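You operate a simulated robot arm through the tools that you are given. There is no shell and no other tool.

You are at the controls of a simulated robot arm. One attempt, no reset.

Task
Put things in order on the top of the steel cabinet by the railing. At the end: the blue coil from the top of the steel cabinet by the railing stands where the blue socket spanner stood; the grey plastic box stands on top of the brown folded sack; the green block from the top of the steel cabinet by the railing stands where the beige paper bag (marked "RYE FLOUR") stood; the beige paper bag from the top of the steel cabinet by the railing stands where the grey plastic box stood; the blue socket spanner from the top of the steel cabinet by the railing stands where the green block stood; whatever was shut is shut again. Leave all else as you found it, and nothing knocked over.

It is judged by the outcome, as a careful person would: the job done as asked, and still so three seconds after it is handed in. It fails if anything else is knocked over, pushed out of place, dropped, spilled or broken.

Robot
A 6-joint arm with a two-finger gripper, fixed in place. Base frame: the origin is at the foot of the arm, x ahead of it, y to its left, z up; the work surface is at about z = 0. Readings come in cm, degrees, newtons and seconds.
With the tool pointing down near the work surface it reaches from about 24 to 62 cm from the base axis. Its first joint turns from -66.0 to 66.0 degrees. Payload 1.37 kg.
The TCP is the grasp point between the finger pads, 2.2 cm short of the fingertips. In the tool frame z runs along the fingers and y along their closing line. The gripper opens to 9.2 cm. The gripper's body begins 6.5 cm behind the TCP.
Orientation is that of the tool frame in the base frame, as a unit quaternion [x, y, z, w]. With the fingers straight down and closing along the base's y, the tool's x points along the base's -x, its y along +y and its z along -z.

Tools
- The arm moves only by the tool move_arm. Its argument "increments" is one flat list of numbers, 7 for each row, row after row: the shift along the base's x, y, z in m, then the turn, a rotation vector about the base's x, y, z in degrees, then the gripper command, from -1 (fully open) to 1 (shut), values between in proportion. In form: [x, y, z, wx, wy, wz, grip, x, y, z, wx, wy, wz, grip, ...]. A call has 1 to 20 rows; each row is the pose to reach, as a shift and turn from the pose commanded when the call began. A row lasts 0.2 s, in which the tool goes at most 5 cm and 8.6 degrees; a call with a longer step from one row to the next is refused whole, and so is a gripper value outside its range. A pose out of reach is approached as far as the arm can. The call stops where the force on the tool passes 40 N (or 10 N more than at its start, if that is more) or the arm is blocked; 0.2 s more then pass. Each finger halts on what it meets, pressing with about 26 N; the grip force reading is that of the motor and also rises with nothing between the fingers. The clock runs only during rows and for 0.2 s after the last one: add rows that repeat a pose to give the fingers time. The reply holds the time, the measured pose of the TCP, the force on the tool along the base axes, the opening and the grip force, in the units named above and with some noise, with the torque about the TCP (base axes, N m) and any sound that the robot's microphone picked up.
- Cameras (640 x 400 px; columns grow to the right, rows downward): "scene" is fixed at [2.16, -42.03, 56.69]; the picture's right is [0.90, -0.44, 0.00], its down [-0.28, -0.56, -0.78] and it looks along [0.34, 0.70, -0.63] (base axes); focal length 331 px, centre (320, 200). "wrist" rides on the gripper at [7.1, 1.9, -10.2] in the tool frame; the picture's right is [-0.26, 0.97, 0.00], its down [-0.75, -0.20, -0.62] and it looks along [-0.60, -0.16, 0.78] (tool axes); focal length 280 px, centre (320, 200). There is no depth. A picture from a camera that has moved, and an enlarged one, comes with that camera's place and axes in the base frame and with its lens. The place of the scene camera against the robot may be out by one fixed shift of up to 1.8 cm in any direction.
- get_image(camera): a new picture of that camera. It takes no simulated time.
- close_up(camera, box): a new picture of the part [left, top, right, bottom] of that camera's present view, enlarged. It takes no simulated time.
- finish_job(): hands the job in; it is judged then, once.

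Nothing tells you positions but the pictures and the camera data. Unless the task says otherwise, let go and move clear before handing in.

The tools are called as name(argument=value, ...) on one line, values as JSON. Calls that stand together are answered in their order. move_arm: Moves the arm, as the interface text tells. Its arguments: {"type":"object","properties":{"increments":{"type":"array","items":{"type":"number"}}},"required":["increments"]} The other tools are called the same way: get_image (camera) takes a picture; close_up (camera, box) takes an enlarged picture of a part of a camera's view; finish_job () hands the job in.

At the start:

```text
clock: 0.0
tcp_pos: [45.36, 12.25, 31.94]
tool_rot: [0.001, 1.0, 0.0, 0.0]
wrist_force: [-0.3, -0.4, -0.9]
ft_torque: [0.01, 0.01, 0.05]
opening: 9.2
finger_force: 0.1
```

scene: 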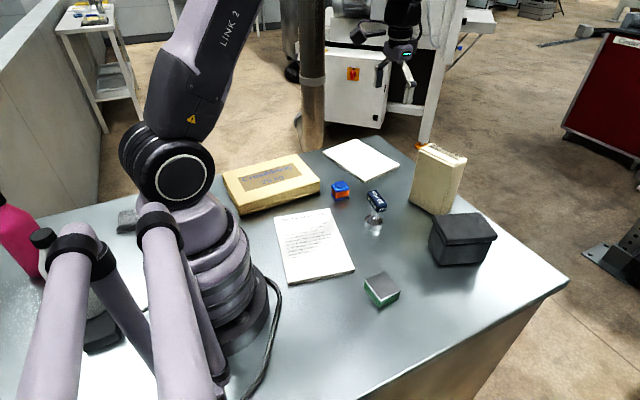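
wrist: 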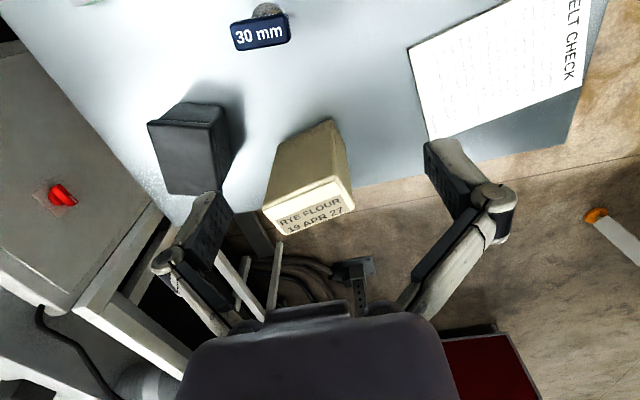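

I see the table with a cardboard box, papers, a small blue/orange cube, a blue "30 mm" socket, a beige paper bag, a grey box and a green block. I'll look closer before moving anything.

close_up(camera="scene", box=[300, 130, 520, 320])

close_up(camera="scene", box=[200, 130, 420, 320])

close_up(camera="scene", box=[0, 180, 200, 400])

get_image(camera="wrist")

get_image(camera="scene")

```text
2.11 times, centred on (410, 225) of scene
camera zoom: at [2.16, -42.03, 56.69], right [0.9, -0.44, 0.0], down [-0.28, -0.56, -0.78], along [0.34, 0.7, -0.63], focal length 696 px, centre (130, 147)
```

zoom: 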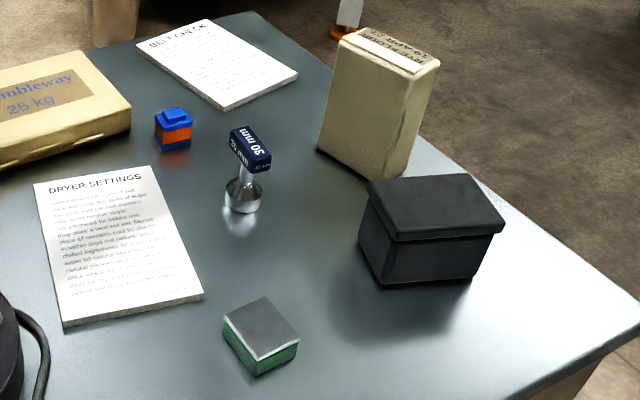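

```text
2.11 times, centred on (310, 225) of scene
camera zoom: at [2.16, -42.03, 56.69], right [0.9, -0.44, 0.0], down [-0.28, -0.56, -0.78], along [0.34, 0.7, -0.63], focal length 696 px, centre (341, 147)
```

zoom: 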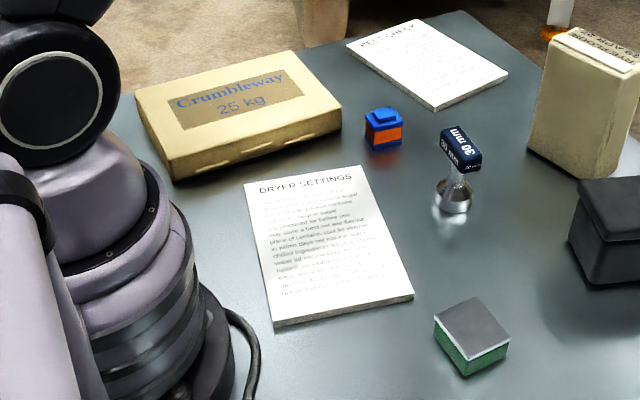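

```text
1.82 times, centred on (100, 290) of scene
camera zoom: at [2.16, -42.03, 56.69], right [0.9, -0.44, 0.0], down [-0.28, -0.56, -0.78], along [0.34, 0.7, -0.63], focal length 601 px, centre (720, 36)
```

zoom: 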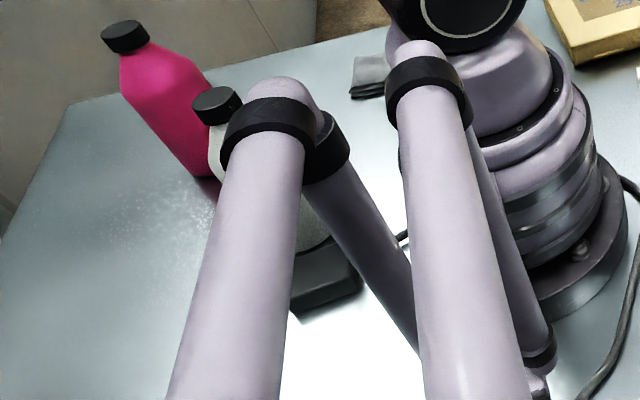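

```text
taken
camera wrist: at [38.03, 14.28, 41.96], right [0.26, 0.97, 0.0], down [0.75, -0.2, 0.62], along [0.6, -0.16, -0.78], focal length 280 px, centre (320, 200)
```

wrist: 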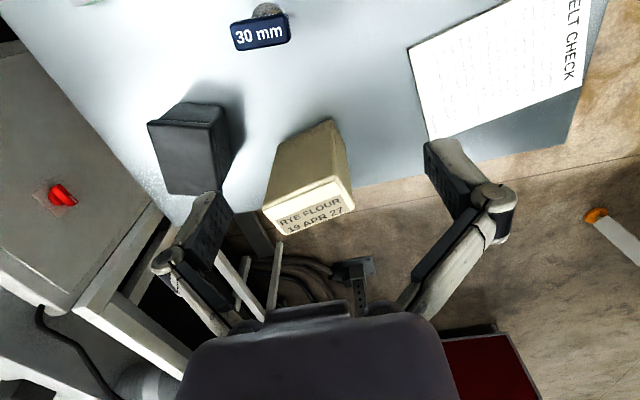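

```text
taken
```

scene: 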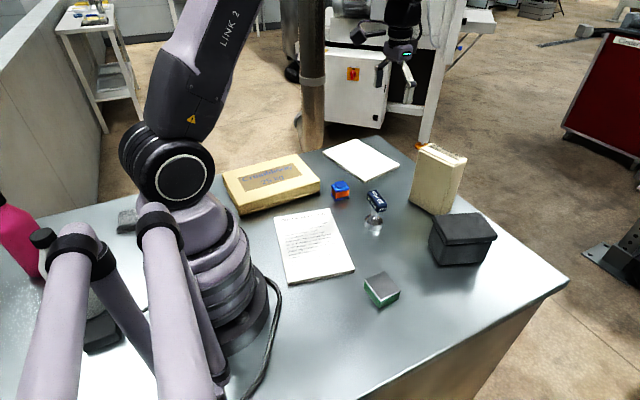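

The objects: a blue/orange coil near (38, 19), the spanner near (40, 5), the green block near (31, -11), the bag near (60, 7), the lidded grey box near (54, -10) and the folded sack near (22, 30). I'll move the wrist camera to a high viewing spot to measure them properly.

move_arm(increments=[-0.02, -0.025, 0.005, 0, 0, 0, -1, -0.045, -0.05, 0.01, 0, 0, 0, -1, -0.07, -0.075, 0.015, 0, 0, 0, -1, -0.09, -0.1, 0.02, 0, 0, 0, -1, -0.11, -0.1225, 0.02, 0, 0, 0, -1])

get_image(camera="wrist")

get_image(camera="scene")

```text
clock: 1.2
tcp_pos: [34.42, 0.03, 33.61]
tool_rot: [0.0, 1.0, 0.0, 0.001]
wrist_force: [0.3, 0.6, 0.0]
ft_torque: [-0.01, -0.04, -0.04]
opening: 9.2
finger_force: 0.1
```

```text
taken
camera wrist: at [27.27, 2.05, 43.72], right [0.26, 0.97, 0.0], down [0.75, -0.2, 0.62], along [0.6, -0.16, -0.78], focal length 280 px, centre (320, 200)
```

wrist: 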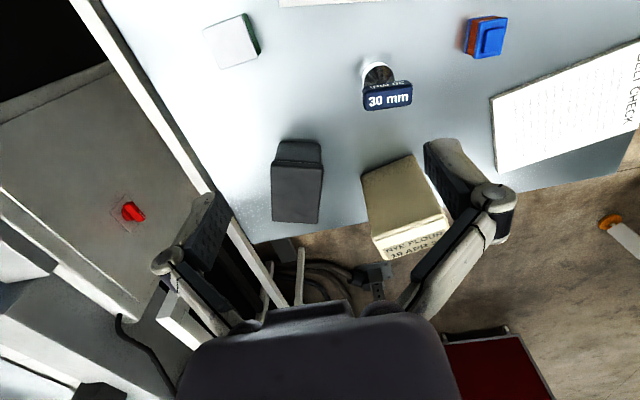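

```text
taken
```

scene: 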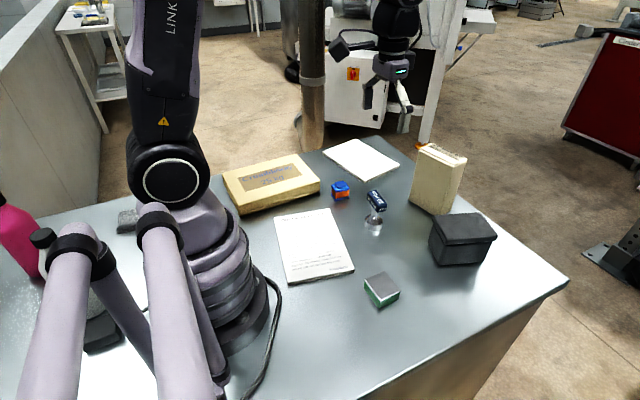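

close_up(camera="wrist", box=[240, 110, 480, 260])

close_up(camera="wrist", box=[180, 0, 340, 100])

close_up(camera="wrist", box=[340, 0, 520, 112])

close_up(camera="scene", box=[390, 130, 520, 280])

close_up(camera="scene", box=[210, 140, 410, 265])

```text
2.67 times, centred on (360, 185) of wrist
camera zoom: at [27.27, 2.05, 43.72], right [0.26, 0.97, 0.0], down [0.75, -0.2, 0.62], along [0.6, -0.16, -0.78], focal length 748 px, centre (213, 240)
```

zoom: 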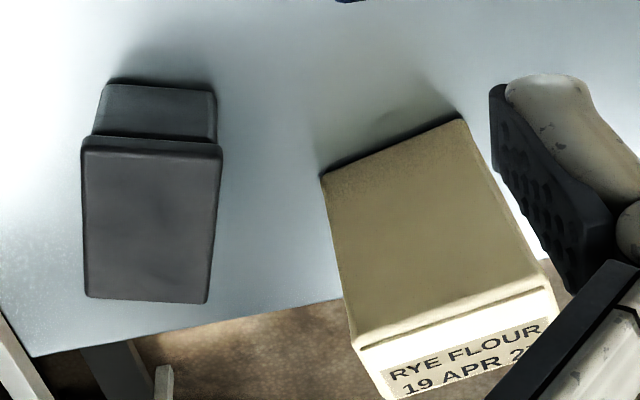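

```text
4.00 times, centred on (260, 50) of wrist
camera zoom: at [27.27, 2.05, 43.72], right [0.26, 0.97, 0.0], down [0.75, -0.2, 0.62], along [0.6, -0.16, -0.78], focal length 1122 px, centre (560, 800)
```

zoom: 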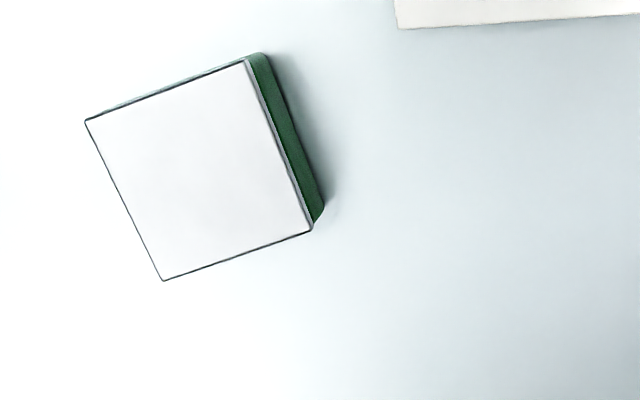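

```text
3.56 times, centred on (430, 56) of wrist
camera zoom: at [27.27, 2.05, 43.72], right [0.26, 0.97, 0.0], down [0.75, -0.2, 0.62], along [0.6, -0.16, -0.78], focal length 997 px, centre (-71, 712)
```

zoom: 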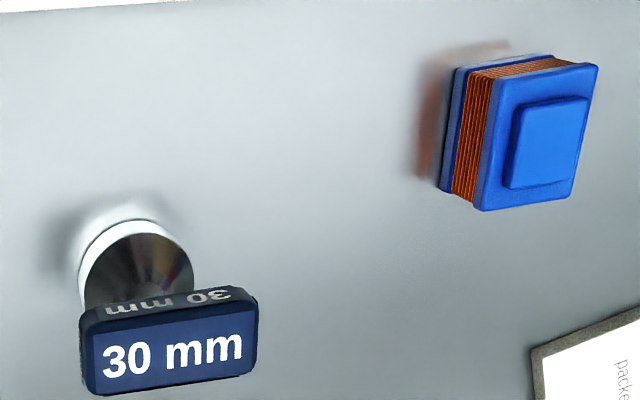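

```text
2.67 times, centred on (455, 205) of scene
camera zoom: at [2.16, -42.03, 56.69], right [0.9, -0.44, 0.0], down [-0.28, -0.56, -0.78], along [0.34, 0.7, -0.63], focal length 882 px, centre (-40, 187)
```

zoom: 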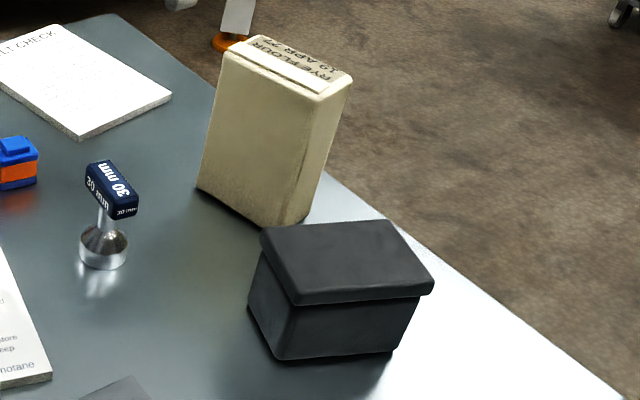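

```text
3.20 times, centred on (310, 202) of scene
camera zoom: at [2.16, -42.03, 56.69], right [0.9, -0.44, 0.0], down [-0.28, -0.56, -0.78], along [0.34, 0.7, -0.63], focal length 1058 px, centre (352, 192)
```

zoom: 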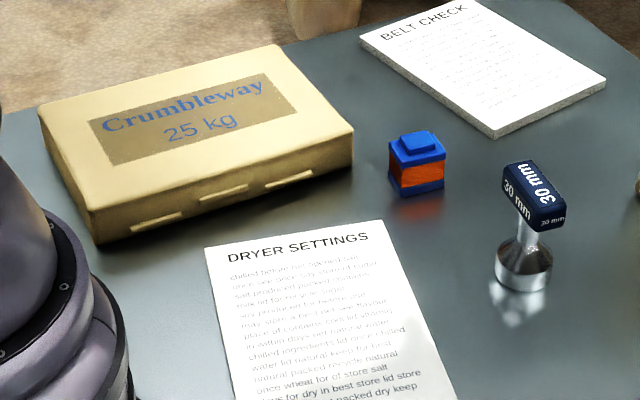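

I've got rough positions. I'll look closely at the gripper's finger shape, since the box's lid overhangs its body and I want to grip only the body.

close_up(camera="scene", box=[310, 0, 470, 150])

close_up(camera="wrist", box=[140, 130, 530, 400])

close_up(camera="scene", box=[415, 200, 515, 280])

close_up(camera="wrist", box=[250, 120, 350, 235])

```text
2.67 times, centred on (390, 75) of scene
camera zoom: at [2.16, -42.03, 56.69], right [0.9, -0.44, 0.0], down [-0.28, -0.56, -0.78], along [0.34, 0.7, -0.63], focal length 882 px, centre (133, 533)
```

zoom: 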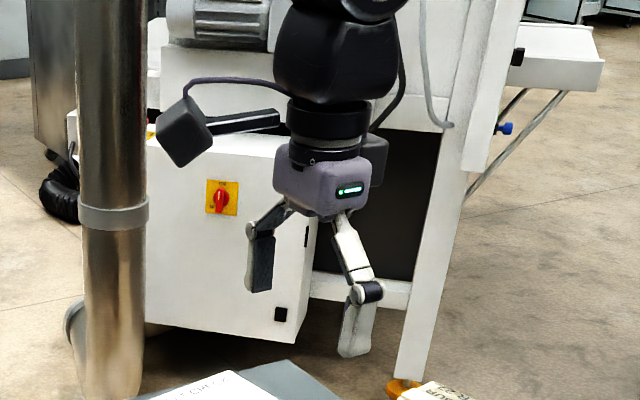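

```text
1.48 times, centred on (335, 265) of wrist
camera zoom: at [27.27, 2.05, 43.72], right [0.26, 0.97, 0.0], down [0.75, -0.2, 0.62], along [0.6, -0.16, -0.78], focal length 415 px, centre (298, 104)
```

zoom: 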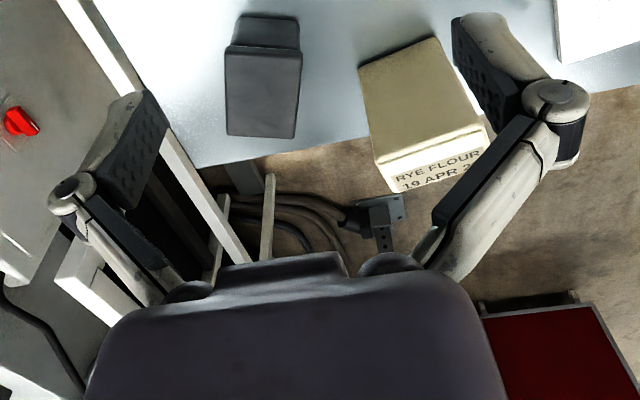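

```text
5.00 times, centred on (465, 240) of scene
camera zoom: at [2.16, -42.03, 56.69], right [0.9, -0.44, 0.0], down [-0.28, -0.56, -0.78], along [0.34, 0.7, -0.63], focal length 1653 px, centre (-405, 0)
```

zoom: 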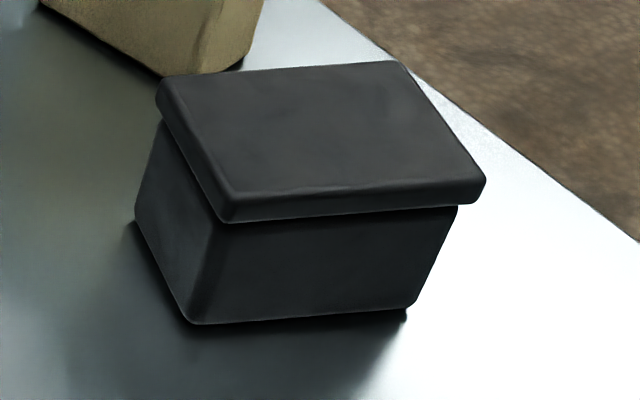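

```text
3.48 times, centred on (300, 178) of wrist
camera zoom: at [27.27, 2.05, 43.72], right [0.26, 0.97, 0.0], down [0.75, -0.2, 0.62], along [0.6, -0.16, -0.78], focal length 975 px, centre (390, 278)
```

zoom: 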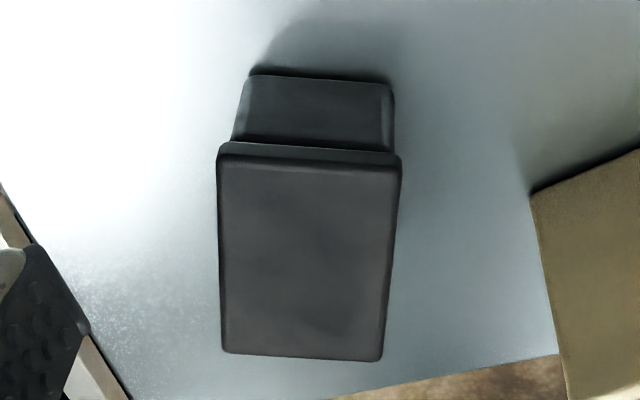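

I judge the grey box to be about 7 × 10.5 cm, turned about -19°, with a lid that overhangs, so I plan a tilted grip under the lid from the robot's side. First I'll come closer, turned to match the box, to measure it.

move_arm(increments=[0.0126, -0.0093, -0.027, 0, 0, -4, -1, 0.0252, -0.0186, -0.054, 0, 0, -8, -1, 0.0378, -0.028, -0.082, 0, 0, -12, -1, 0.0504, -0.0373, -0.109, 0, 0, -16, -1, 0.063, -0.0466, -0.136, 0, 0, -19, -1])

get_image(camera="wrist")

close_up(camera="wrist", box=[240, 50, 400, 250])

get_image(camera="scene")

```text
clock: 2.4
tcp_pos: [40.7, -4.58, 20.48]
tool_rot: [0.165, 0.986, 0.001, 0.0]
wrist_force: [0.2, -0.6, 0.5]
ft_torque: [0.01, 0.01, -0.04]
opening: 9.15
finger_force: 0.0
```

```text
taken
camera wrist: at [34.57, -0.26, 30.57], right [0.56, 0.83, 0.0], down [0.64, -0.44, 0.63], along [0.52, -0.35, -0.78], focal length 280 px, centre (320, 200)
```

wrist: 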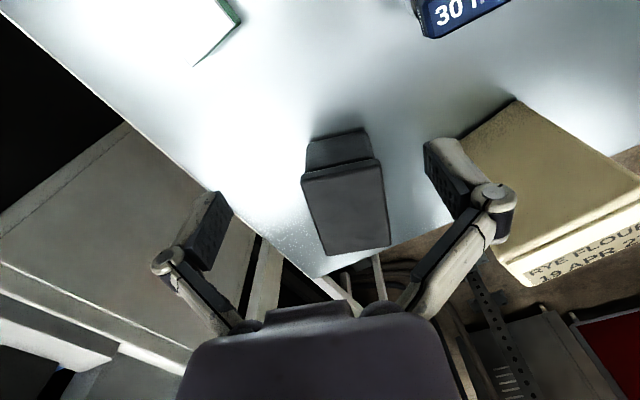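

```text
2.00 times, centred on (320, 150) of wrist
camera zoom: at [34.57, -0.26, 30.57], right [0.56, 0.83, 0.0], down [0.64, -0.44, 0.63], along [0.52, -0.35, -0.78], focal length 561 px, centre (320, 300)
```

zoom: 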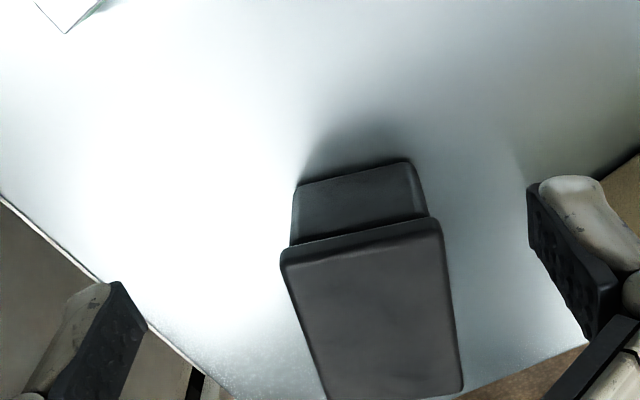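

```text
taken
```

scene: 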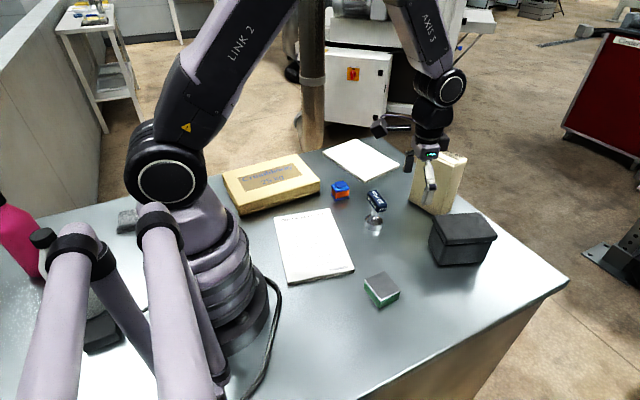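

The box's body near edge is at about (48.1, -7.1), its centre near (53.1, -8.9), the lid underside about 6.6 cm and its top about 8.3 cm. I'll tilt the tool forward 45° so the fingers can go under the lid from the robot side.

move_arm(increments=[0, 0, 0, -2.44, -7.09, 0, -1, 0, 0, 0, -4.88, -14.18, 0, -1, 0, 0, 0, -7.33, -21.28, 0, -1, 0, 0, 0, -9.77, -28.37, 0, -1, 0, 0, 0, -12.21, -35.46, 0, -1, 0, 0, 0, -14.65, -42.55, 0, -1, 0, 0, 0, -14.65, -42.55, 0, -1])

get_image(camera="wrist")

get_image(camera="scene")

```text
clock: 4.0
tcp_pos: [41.91, -4.08, 22.09]
tool_rot: [0.151, 0.912, -0.071, 0.374]
wrist_force: [1.1, -0.1, 0.4]
ft_torque: [0.03, -0.01, 0.01]
opening: 9.2
finger_force: 0.0
out of reach, approached as far as the arm can: row 3, 4, 5, 6, 7
```

```text
taken
camera wrist: at [30.96, 1.8, 24.22], right [0.49, 0.85, 0.17], down [0.03, -0.21, 0.98], along [0.87, -0.48, -0.13], focal length 280 px, centre (320, 200)
```

wrist: 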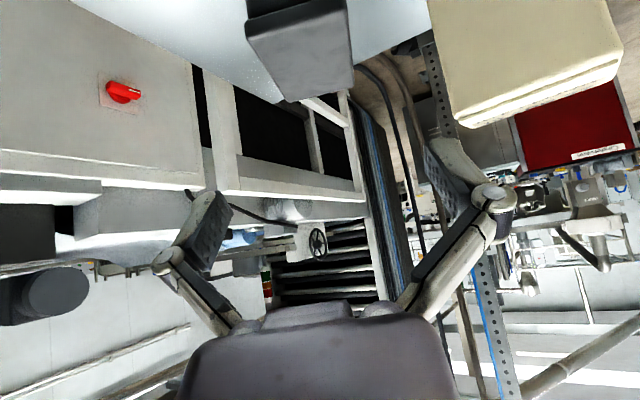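

```text
taken
```

scene: 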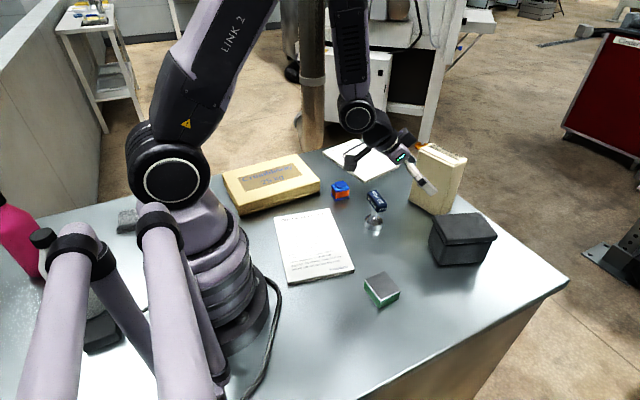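

The tilt is reachable; the arm just ran into its minimum reach at that height, which goes away lower and further out. I'll go to the pre-approach point just short of the box.

move_arm(increments=[0.0096, -0.0028, -0.0298, 0, 0, 0, -1, 0.0192, -0.0056, -0.0597, 0, 0, 0, -1, 0.0288, -0.0085, -0.0895, 0, 0, 0, -1, 0.0384, -0.0113, -0.1194, 0, 0, 0, -1, 0.0384, -0.0113, -0.1194, 0, 0, 0, -1])

get_image(camera="wrist")

get_image(camera="scene")

close_up(camera="scene", box=[340, 120, 520, 280])

```text
clock: 5.2
tcp_pos: [48.76, -4.99, 12.2]
tool_rot: [0.147, 0.915, -0.084, 0.366]
wrist_force: [0.3, -0.4, 0.6]
ft_torque: [0.0, -0.03, 0.02]
opening: 9.21
finger_force: 0.0
out of reach, approached as far as the arm can: row 1, 2, 3, 4, 5
```

```text
taken
camera wrist: at [37.87, 1.14, 14.33], right [0.5, 0.85, 0.14], down [0.05, -0.19, 0.98], along [0.86, -0.49, -0.13], focal length 280 px, centre (320, 200)
```

wrist: 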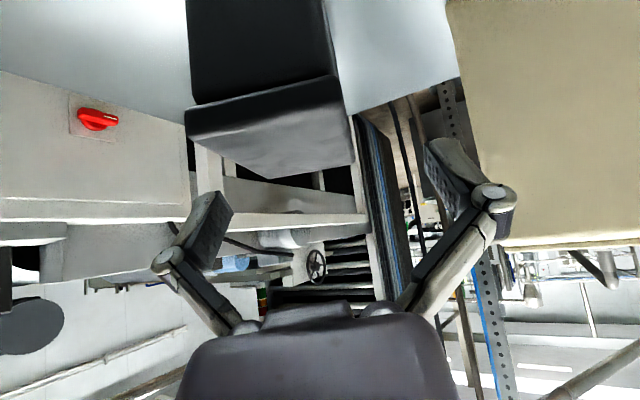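

```text
taken
```

scene: 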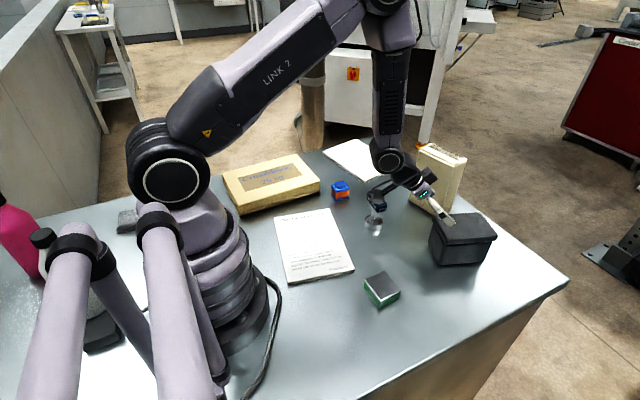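

```text
2.50 times, centred on (430, 200) of scene
camera zoom: at [2.16, -42.03, 56.69], right [0.9, -0.44, 0.0], down [-0.28, -0.56, -0.78], along [0.34, 0.7, -0.63], focal length 827 px, centre (45, 200)
```

zoom: 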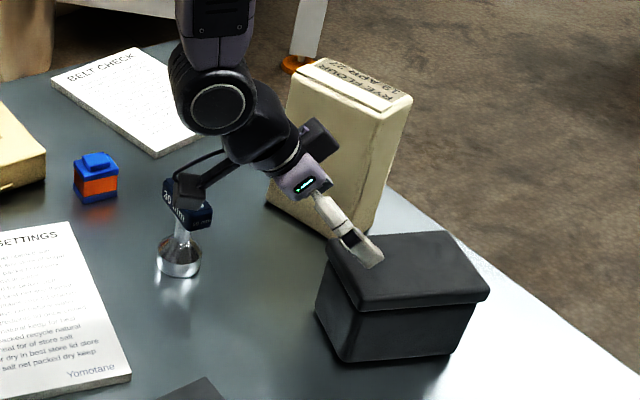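

Tilt 45° isn't reachable there (a wrist limit, I think), while smaller tilts should be. I'll back the tilt off to about 33°, raising a little at the same time, and see whether the arm can follow.

move_arm(increments=[0, 0, 0.03, 1.95, 5.67, 0, -1, 0, 0, 0.06, 3.9, 11.35, 0, -1, 0, 0, 0.06, 3.9, 11.35, 0, -1])

get_image(camera="scene")

```text
clock: 6.0
tcp_pos: [48.87, -4.86, 18.13]
tool_rot: [0.158, 0.946, -0.046, 0.281]
wrist_force: [-0.9, 0.2, 0.4]
ft_torque: [-0.01, -0.02, -0.02]
opening: 9.2
finger_force: 0.0
```

```text
taken
```

scene: 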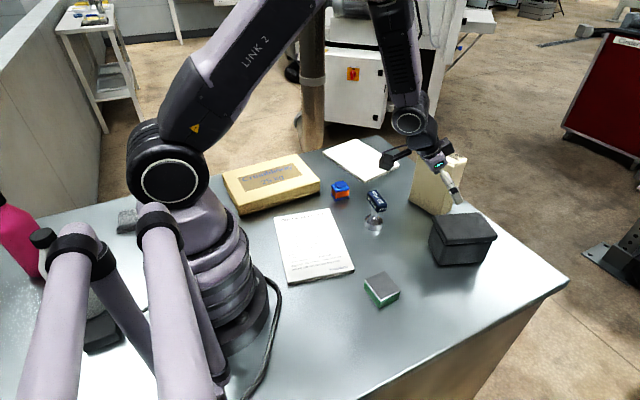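

That tilt (33°) is reached. I'll back off toward the robot first and then go down to the pre-approach point, checking reach.

move_arm(increments=[-0.022, -0.0042, 0, 0, 0, 0, -1, -0.043, -0.0084, 0, 0, 0, 0, -1, -0.043, -0.0084, -0.03, 0, 0, 0, -1, -0.043, -0.0084, -0.06, 0, 0, 0, -1, -0.043, -0.0084, -0.088, 0, 0, 0, -1, -0.043, -0.0084, -0.088, 0, 0, 0, -1])

get_image(camera="wrist")

close_up(camera="scene", box=[340, 120, 520, 280])

```text
clock: 7.4
tcp_pos: [46.37, -5.25, 9.87]
tool_rot: [0.156, 0.947, -0.057, 0.275]
wrist_force: [-0.2, 0.2, -0.1]
ft_torque: [0.01, -0.01, -0.02]
opening: 9.17
finger_force: 0.0
out of reach, approached as far as the arm can: row 4, 5, 6
```

```text
taken
camera wrist: at [36.11, 0.54, 14.59], right [0.53, 0.84, 0.12], down [0.22, -0.27, 0.94], along [0.82, -0.47, -0.33], focal length 280 px, centre (320, 200)
```

wrist: 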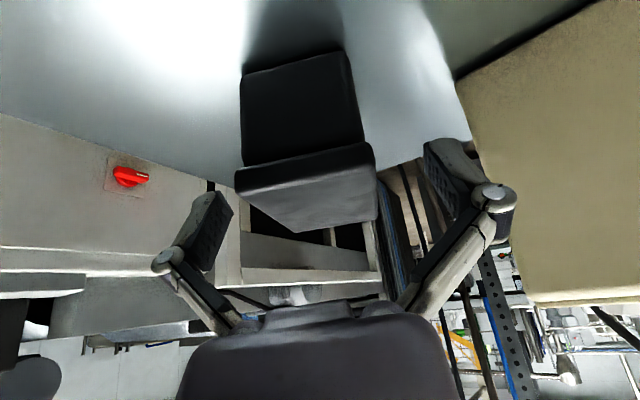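

```text
2.50 times, centred on (430, 200) of scene
camera zoom: at [2.16, -42.03, 56.69], right [0.9, -0.44, 0.0], down [-0.28, -0.56, -0.78], along [0.34, 0.7, -0.63], focal length 827 px, centre (45, 200)
```

zoom: 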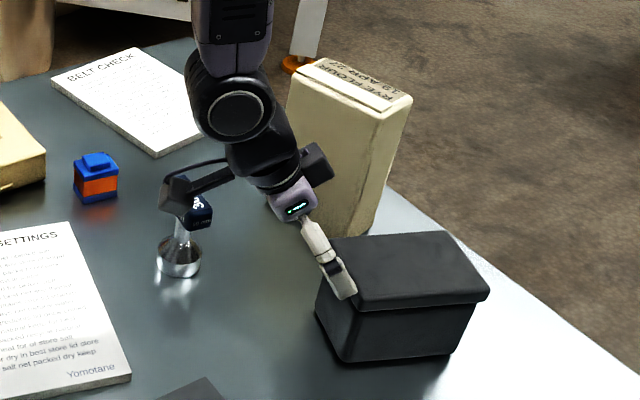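

The arm stalled just short again, probably because the off-plane tilt drives the wrist near its singularity. I'll go back up to tool-down, line the tool up with the arm's own plane, and tilt from there.

move_arm(increments=[-0.003, 0, 0.03, 2.11, 6.1, 0, -1, -0.006, 0, 0.06, 4.22, 12.2, 0, -1, -0.01, 0, 0.085, 6.33, 18.4, 0, -1, -0.01, 0, 0.1, 8.44, 24.5, 0, -1, -0.01, 0, 0.1, 10.55, 30.6, 0, -1, -0.01, 0, 0.1, 10.55, 30.6, 0, -1])

get_image(camera="scene")

close_up(camera="scene", box=[320, 0, 500, 180])

```text
clock: 8.8
tcp_pos: [45.32, -5.49, 20.39]
tool_rot: [0.166, 0.986, 0.0, 0.005]
wrist_force: [-0.3, -0.1, -0.4]
ft_torque: [0.0, 0.01, -0.01]
opening: 9.2
finger_force: 0.1
out of reach, approached as far as the arm can: row 2, 3
```

```text
taken
```

scene: 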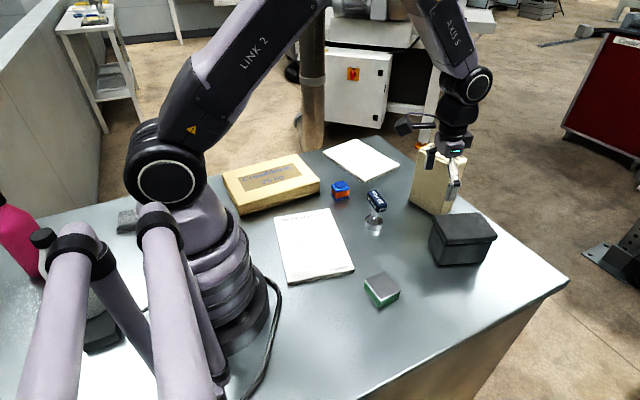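

```text
2.22 times, centred on (410, 90) of scene
camera zoom: at [2.16, -42.03, 56.69], right [0.9, -0.44, 0.0], down [-0.28, -0.56, -0.78], along [0.34, 0.7, -0.63], focal length 735 px, centre (120, 444)
```

zoom: 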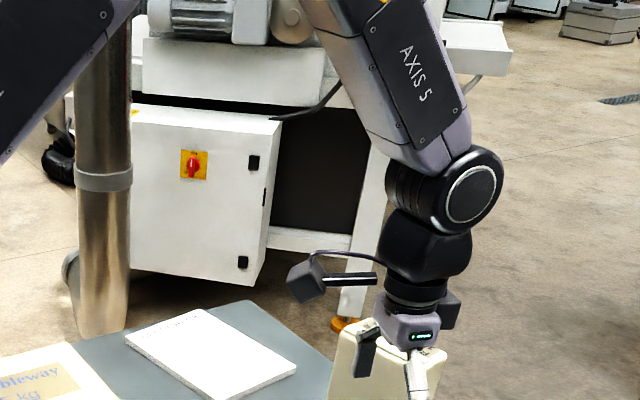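

The wrist's roll joint does swing around when I tilt off-plane. I'll yaw the tool into the arm's plane first.

move_arm(increments=[0, 0, 0, 0, 0, 6.2, -1, 0, 0, 0, 0, 0, 12.4, -1, 0, 0, 0, 0, 0, 12.4, -1])

move_arm(increments=[0, 0, 0, -0.875, -7.45, 0, -1, 0, 0, 0, -1.75, -14.9, 0, -1, 0, 0, 0, -2.63, -22.35, 0, -1, 0, 0, 0, -3.5, -29.8, 0, -1, 0.005, 0, 0, -4.38, -37.25, 0, -1, 0.01, 0, 0, -5.25, -44.7, 0, -1, 0.01, 0, 0, -5.25, -44.7, 0, -1])

close_up(camera="scene", box=[320, 0, 500, 180])

```text
clock: 9.6
tcp_pos: [45.31, -5.5, 20.24]
tool_rot: [0.057, 0.998, -0.001, 0.005]
wrist_force: [0.0, -0.1, 0.5]
ft_torque: [-0.02, 0.02, -0.05]
opening: 9.2
finger_force: 0.0
```

```text
clock: 11.2
tcp_pos: [46.35, -5.41, 20.28]
tool_rot: [0.053, 0.92, -0.023, 0.388]
wrist_force: [0.8, 1.3, -0.6]
ft_torque: [0.01, 0.0, -0.03]
opening: 9.22
finger_force: 0.1
```

```text
2.22 times, centred on (410, 90) of scene
camera zoom: at [2.16, -42.03, 56.69], right [0.9, -0.44, 0.0], down [-0.28, -0.56, -0.78], along [0.34, 0.7, -0.63], focal length 735 px, centre (120, 444)
```

zoom: 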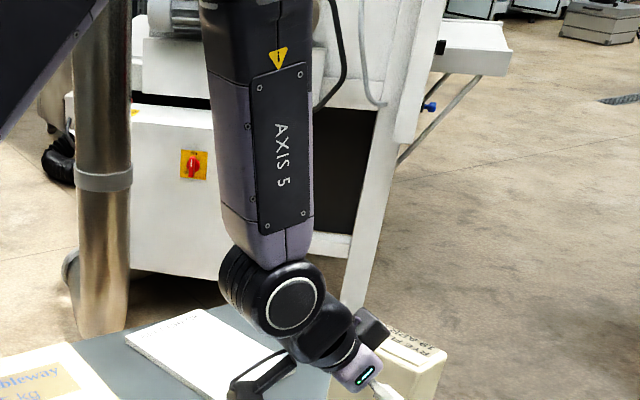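

It works in-plane: 45° tilt reached with no complaints. Now I'll yaw back to the box's direction with the tilt held.

move_arm(increments=[0, 0, 0, 0, 0, -4.2, -1, 0, 0, 0, 0, 0, -8.4, -1, 0, 0, 0, 0, 0, -12.6, -1, 0, 0, 0, 0, 0, -12.6, -1])

get_image(camera="wrist")

```text
clock: 12.2
tcp_pos: [46.28, -5.48, 20.22]
tool_rot: [0.154, 0.909, -0.065, 0.382]
wrist_force: [0.6, 0.4, -0.1]
ft_torque: [-0.03, -0.02, 0.01]
opening: 9.21
finger_force: 0.1
```

```text
taken
camera wrist: at [35.31, 0.45, 22.22], right [0.49, 0.85, 0.19], down [0.01, -0.22, 0.98], along [0.87, -0.48, -0.11], focal length 280 px, centre (320, 200)
```

wrist: 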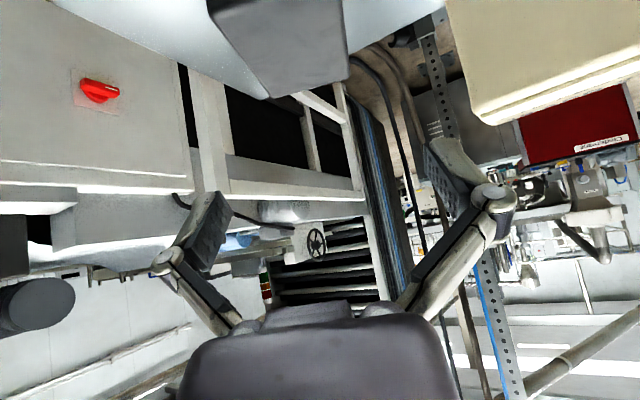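

Now at the box's heading with 45° tilt. I'll go down to the pre-approach point just in front of and above the box's near edge.

move_arm(increments=[-0.0047, -0.0007, -0.03, 0, 0, 0, -1, -0.0094, -0.0014, -0.06, 0, 0, 0, -1, -0.014, -0.0021, -0.09, 0, 0, 0, -1, -0.0187, -0.0028, -0.12, 0, 0, 0, -1, -0.0187, -0.0028, -0.12, 0, 0, 0, -1])

get_image(camera="wrist")

close_up(camera="scene", box=[340, 120, 520, 280])

```text
clock: 13.4
tcp_pos: [44.49, -5.63, 8.29]
tool_rot: [0.155, 0.909, -0.066, 0.382]
wrist_force: [-0.3, -0.4, 0.2]
ft_torque: [0.0, -0.02, -0.01]
opening: 9.2
finger_force: 0.0
```

```text
taken
camera wrist: at [33.47, 0.2, 10.22], right [0.49, 0.85, 0.19], down [0.01, -0.22, 0.98], along [0.87, -0.48, -0.11], focal length 280 px, centre (320, 200)
```

wrist: 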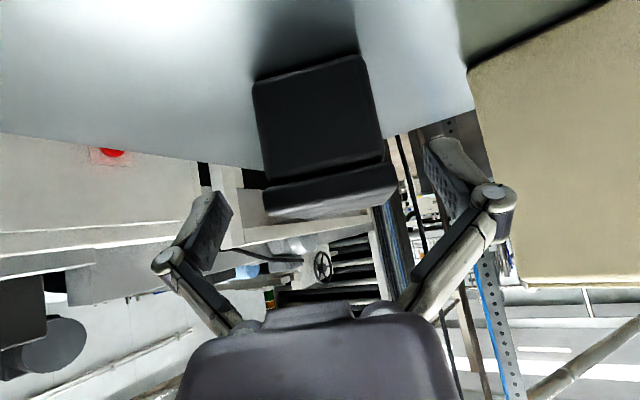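

```text
2.50 times, centred on (430, 200) of scene
camera zoom: at [2.16, -42.03, 56.69], right [0.9, -0.44, 0.0], down [-0.28, -0.56, -0.78], along [0.34, 0.7, -0.63], focal length 827 px, centre (45, 200)
```

zoom: 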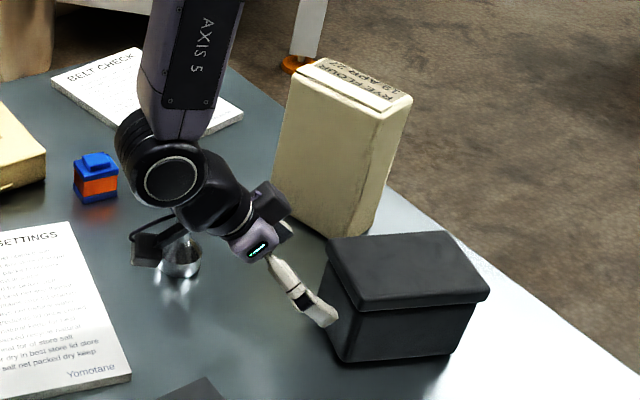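

The gripper is lined up in front of the box, lid underside at about 6.9 cm, and the fingers will pass either side. I'll advance along the finger direction until the tips are low beside the body.

move_arm(increments=[0.0089, -0.0036, -0.0094, 0, 0, 0, -1, 0.0177, -0.0071, -0.0188, 0, 0, 0, -1, 0.0266, -0.0107, -0.0283, 0, 0, 0, -1, 0.0354, -0.0142, -0.0377, 0, 0, 0, -1, 0.0443, -0.0178, -0.0471, 0, 0, 0, -1, 0.0531, -0.0213, -0.0565, 0, 0, 0, -1, 0.0531, -0.0213, -0.0565, 0, 0, 0, -1])

get_image(camera="wrist")

close_up(camera="scene", box=[360, 140, 520, 280])

```text
clock: 15.0
tcp_pos: [49.7, -8.01, 2.74]
tool_rot: [0.154, 0.909, -0.066, 0.382]
wrist_force: [-0.5, 0.4, 0.6]
ft_torque: [-0.01, -0.03, -0.03]
opening: 9.19
finger_force: 0.0
```

```text
taken
camera wrist: at [38.76, -1.99, 4.58], right [0.49, 0.85, 0.19], down [0.01, -0.22, 0.98], along [0.87, -0.48, -0.11], focal length 280 px, centre (320, 200)
```

wrist: 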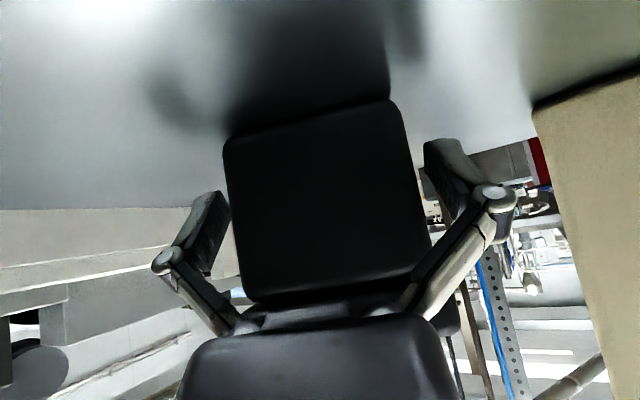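

```text
2.86 times, centred on (440, 210) of scene
camera zoom: at [2.16, -42.03, 56.69], right [0.9, -0.44, 0.0], down [-0.28, -0.56, -0.78], along [0.34, 0.7, -0.63], focal length 945 px, centre (-23, 171)
```

zoom: 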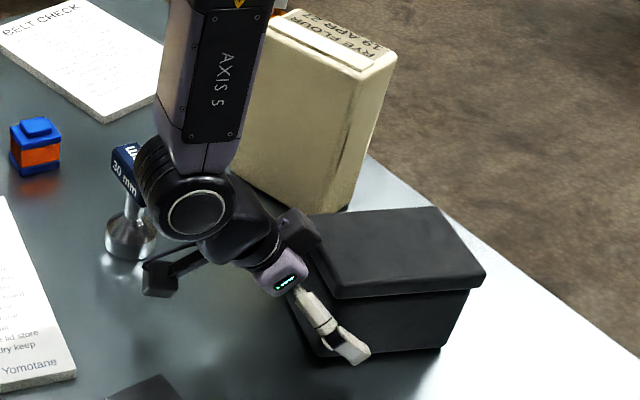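

The fingers straddle the body below the lid with no contact. I'll close on the body.

move_arm(increments=[0, 0, 0, 0, 0, 0, 1, 0, 0, 0, 0, 0, 0, 1, 0, 0, 0, 0, 0, 0, 1, 0, 0, 0, 0, 0, 0, 1, 0, 0, 0, 0, 0, 0, 1])

get_image(camera="wrist")

close_up(camera="scene", box=[360, 140, 520, 280])

```text
clock: 16.2
tcp_pos: [49.86, -7.88, 2.7]
tool_rot: [0.154, 0.908, -0.065, 0.384]
wrist_force: [-2.2, 0.0, 5.0]
ft_torque: [0.22, -0.26, 0.04]
opening: 7.49
finger_force: 26.1
```

```text
taken
camera wrist: at [38.77, -1.98, 4.61], right [0.49, 0.85, 0.19], down [0.01, -0.22, 0.98], along [0.87, -0.48, -0.11], focal length 280 px, centre (320, 200)
```

wrist: 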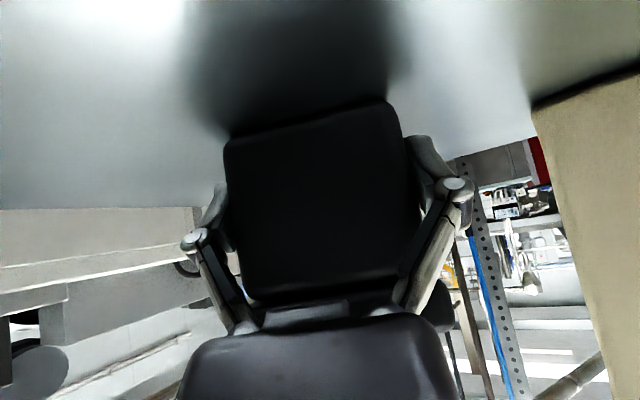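

```text
2.86 times, centred on (440, 210) of scene
camera zoom: at [2.16, -42.03, 56.69], right [0.9, -0.44, 0.0], down [-0.28, -0.56, -0.78], along [0.34, 0.7, -0.63], focal length 945 px, centre (-23, 171)
```

zoom: 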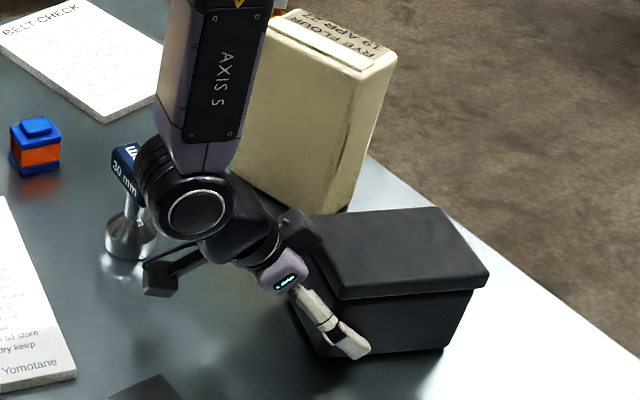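

The gripper holds at 7.5 cm opening with full force. I'll lift slightly to test that the box and lid rise together.

move_arm(increments=[0, 0, 0.005, 0, 0, 0, 1, 0, 0, 0.01, 0, 0, 0, 1, 0, 0, 0.015, 0, 0, 0, 1, 0, 0, 0.015, 0, 0, 0, 1])

get_image(camera="wrist")

close_up(camera="scene", box=[360, 140, 520, 280])

```text
clock: 17.2
tcp_pos: [49.63, -7.87, 4.28]
tool_rot: [0.153, 0.909, -0.065, 0.381]
wrist_force: [0.1, 0.4, -3.5]
ft_torque: [0.03, 0.14, 0.02]
opening: 7.47
finger_force: 26.7
```

```text
taken
camera wrist: at [38.67, -1.95, 6.18], right [0.49, 0.85, 0.19], down [0.01, -0.22, 0.98], along [0.87, -0.48, -0.12], focal length 280 px, centre (320, 200)
```

wrist: 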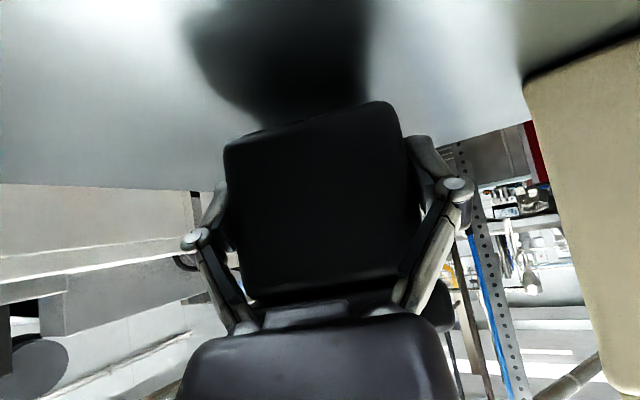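

```text
2.86 times, centred on (440, 210) of scene
camera zoom: at [2.16, -42.03, 56.69], right [0.9, -0.44, 0.0], down [-0.28, -0.56, -0.78], along [0.34, 0.7, -0.63], focal length 945 px, centre (-23, 171)
```

zoom: 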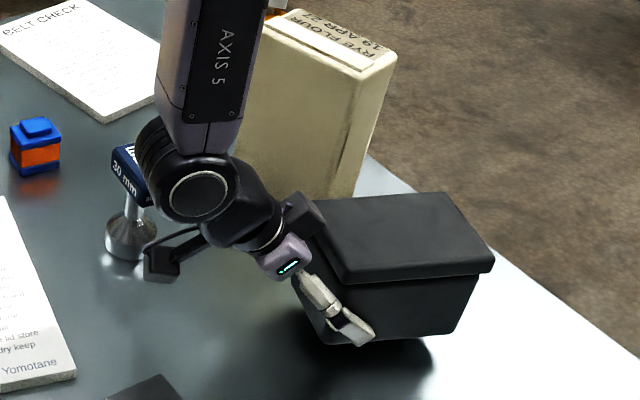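

The box and its lid come up together and hang level (about 3.5 N). I'll raise it to about 20 cm and draw it back a little.

move_arm(increments=[0, 0, 0.01, 0, 0, 0, 1, 0, 0, 0.03, 0, 0, 0, 1, 0, 0, 0.05, 0, 0, 0, 1, -0.006, 0.004, 0.07, 0, 0, 0, 1, -0.012, 0.008, 0.09, 0, 0, 0, 1, -0.018, 0.012, 0.11, 0, 0, 0, 1, -0.024, 0.016, 0.13, 0, 0, 0, 1, -0.03, 0.02, 0.148, 0, 0, 0, 1, -0.036, 0.024, 0.158, 0, 0, 0, 1, -0.036, 0.024, 0.158, 0, 0, 0, 1])

get_image(camera="wrist")

get_image(camera="scene")

```text
clock: 19.4
tcp_pos: [46.09, -5.56, 19.98]
tool_rot: [0.153, 0.909, -0.066, 0.382]
wrist_force: [-1.3, -0.2, -2.5]
ft_torque: [0.05, 0.15, 0.0]
opening: 7.49
finger_force: 26.0
```

```text
taken
camera wrist: at [35.03, 0.4, 21.92], right [0.49, 0.85, 0.19], down [0.01, -0.22, 0.98], along [0.87, -0.48, -0.12], focal length 280 px, centre (320, 200)
```

wrist: 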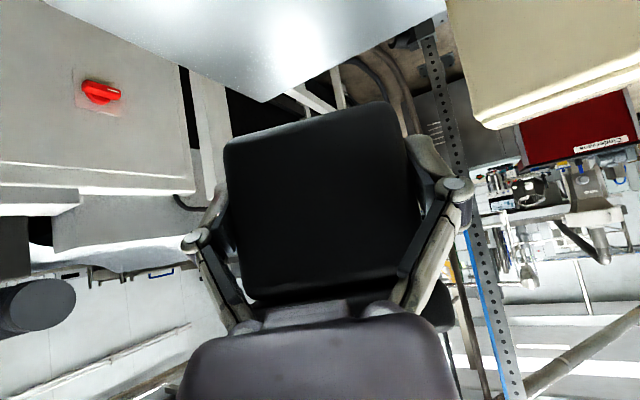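

```text
taken
```

scene: 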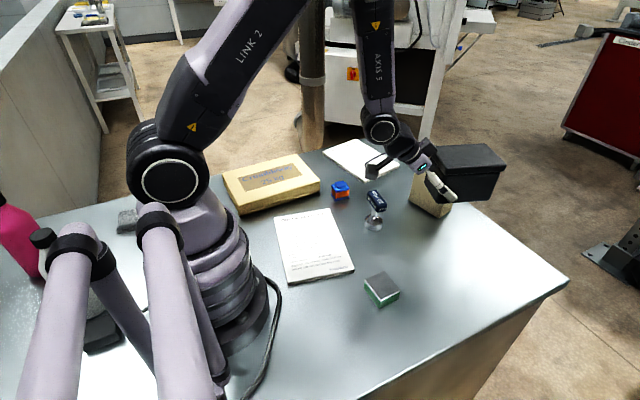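

The box is held steady. I'll carry it around in an arc above the bag's height toward the sack, turning the tool gradually.

move_arm(increments=[-0.0028, 0.015, 0.008, 0, 0, 3, 1, -0.0013, 0.039, 0.018, 0, 0, 7.8, 1, -0.0011, 0.063, 0.027, 0, 0, 12.8, 1, -0.0021, 0.087, 0.03, 0, 0, 17.6, 1, -0.0044, 0.111, 0.03, 0, 0, 22.5, 1, -0.008, 0.135, 0.03, 0, 0, 27.3, 1, -0.0128, 0.1585, 0.03, 0, 0, 32.2, 1, -0.0188, 0.1818, 0.03, 0, 0, 37, 1, -0.0261, 0.2048, 0.03, 0, 0, 41.8, 1, -0.0345, 0.2273, 0.03, 0, 0, 46.6, 1, -0.0441, 0.2494, 0.03, 0, 0, 51.4, 1, -0.0548, 0.271, 0.03, 0, 0, 56.2, 1, -0.0626, 0.285, 0.03, 0, 0, 59.3, 1, -0.0626, 0.285, 0.03, 0, 0, 59.3, 1])

get_image(camera="wrist")

get_image(camera="scene")

```text
clock: 22.4
tcp_pos: [39.84, 23.01, 23.07]
tool_rot: [-0.316, 0.866, 0.132, 0.364]
wrist_force: [-0.5, -0.6, -3.8]
ft_torque: [-0.1, 0.08, 0.0]
opening: 7.48
finger_force: 26.2
```

```text
taken
camera wrist: at [29.17, 16.68, 24.96], right [-0.48, 0.86, 0.19], down [0.19, -0.1, 0.98], along [0.85, 0.51, -0.11], focal length 280 px, centre (320, 200)
```

wrist: 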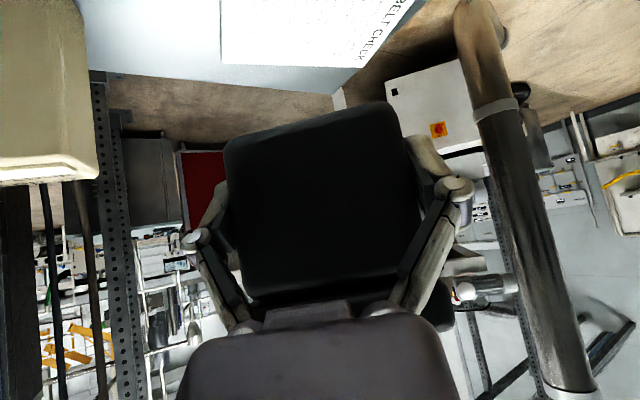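

```text
taken
```

scene: 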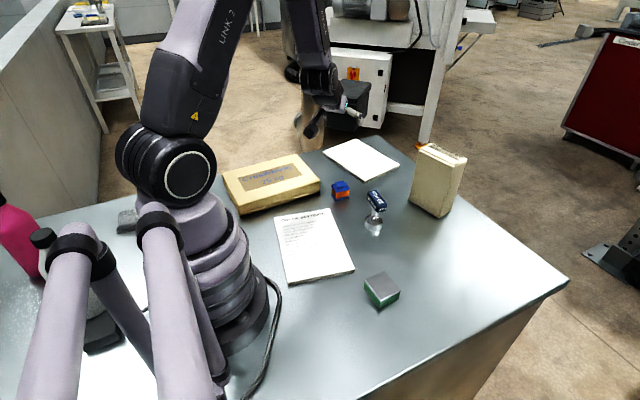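

The box is carried safely past the bag. Next I'll bring it over the sack, turning it so its long side runs across the sack.

move_arm(increments=[-0.0166, 0.0082, -0.007, 0, 0, 6.2, 1, -0.0332, 0.0165, -0.015, 0, 0, 12.5, 1, -0.0499, 0.0248, -0.024, 0, 0, 18.7, 1, -0.0665, 0.033, -0.033, 0, 0, 25, 1, -0.0831, 0.0412, -0.043, 0, 0, 31.2, 1, -0.0998, 0.0495, -0.052, 0, 0, 37.5, 1, -0.1164, 0.0578, -0.061, 0, 0, 43.8, 1, -0.133, 0.066, -0.07, 0, 0, 50, 1, -0.133, 0.066, -0.07, 0, 0, 50, 1])

get_image(camera="wrist")

get_image(camera="scene")

close_up(camera="scene", box=[190, 80, 390, 240])

```text
clock: 24.4
tcp_pos: [26.71, 29.68, 15.99]
tool_rot: [0.653, -0.651, -0.274, -0.274]
wrist_force: [0.1, 0.2, -3.4]
ft_torque: [-0.15, -0.01, 0.01]
opening: 7.46
finger_force: 25.9
```

```text
taken
camera wrist: at [24.78, 17.43, 17.77], right [-0.97, 0.18, 0.19], down [0.2, 0.08, 0.98], along [0.16, 0.98, -0.11], focal length 280 px, centre (320, 200)
```

wrist: 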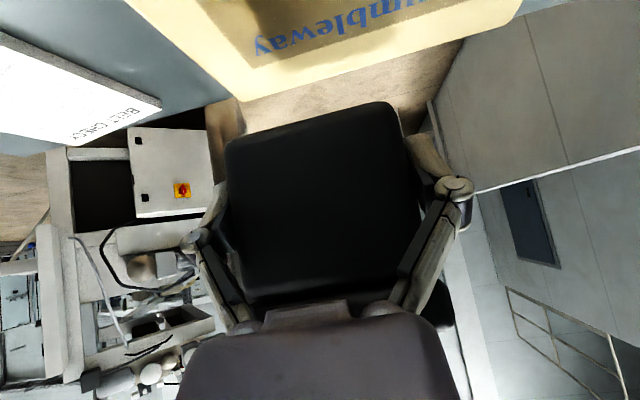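

```text
taken
```

scene: 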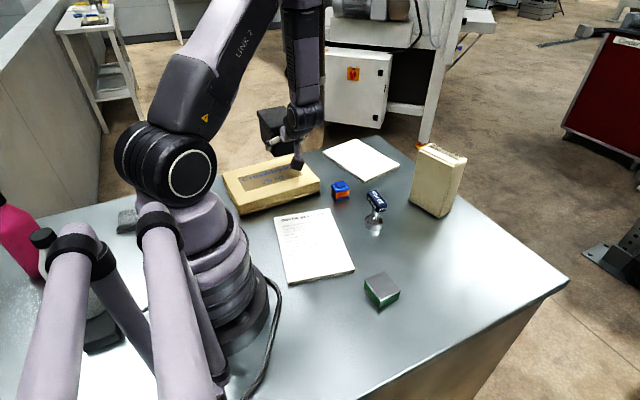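

```text
2.50 times, centred on (290, 160) of scene
camera zoom: at [2.16, -42.03, 56.69], right [0.9, -0.44, 0.0], down [-0.28, -0.56, -0.78], along [0.34, 0.7, -0.63], focal length 827 px, centre (395, 300)
```

zoom: 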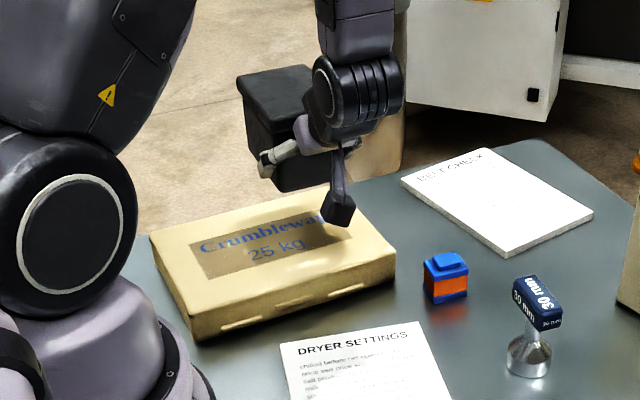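

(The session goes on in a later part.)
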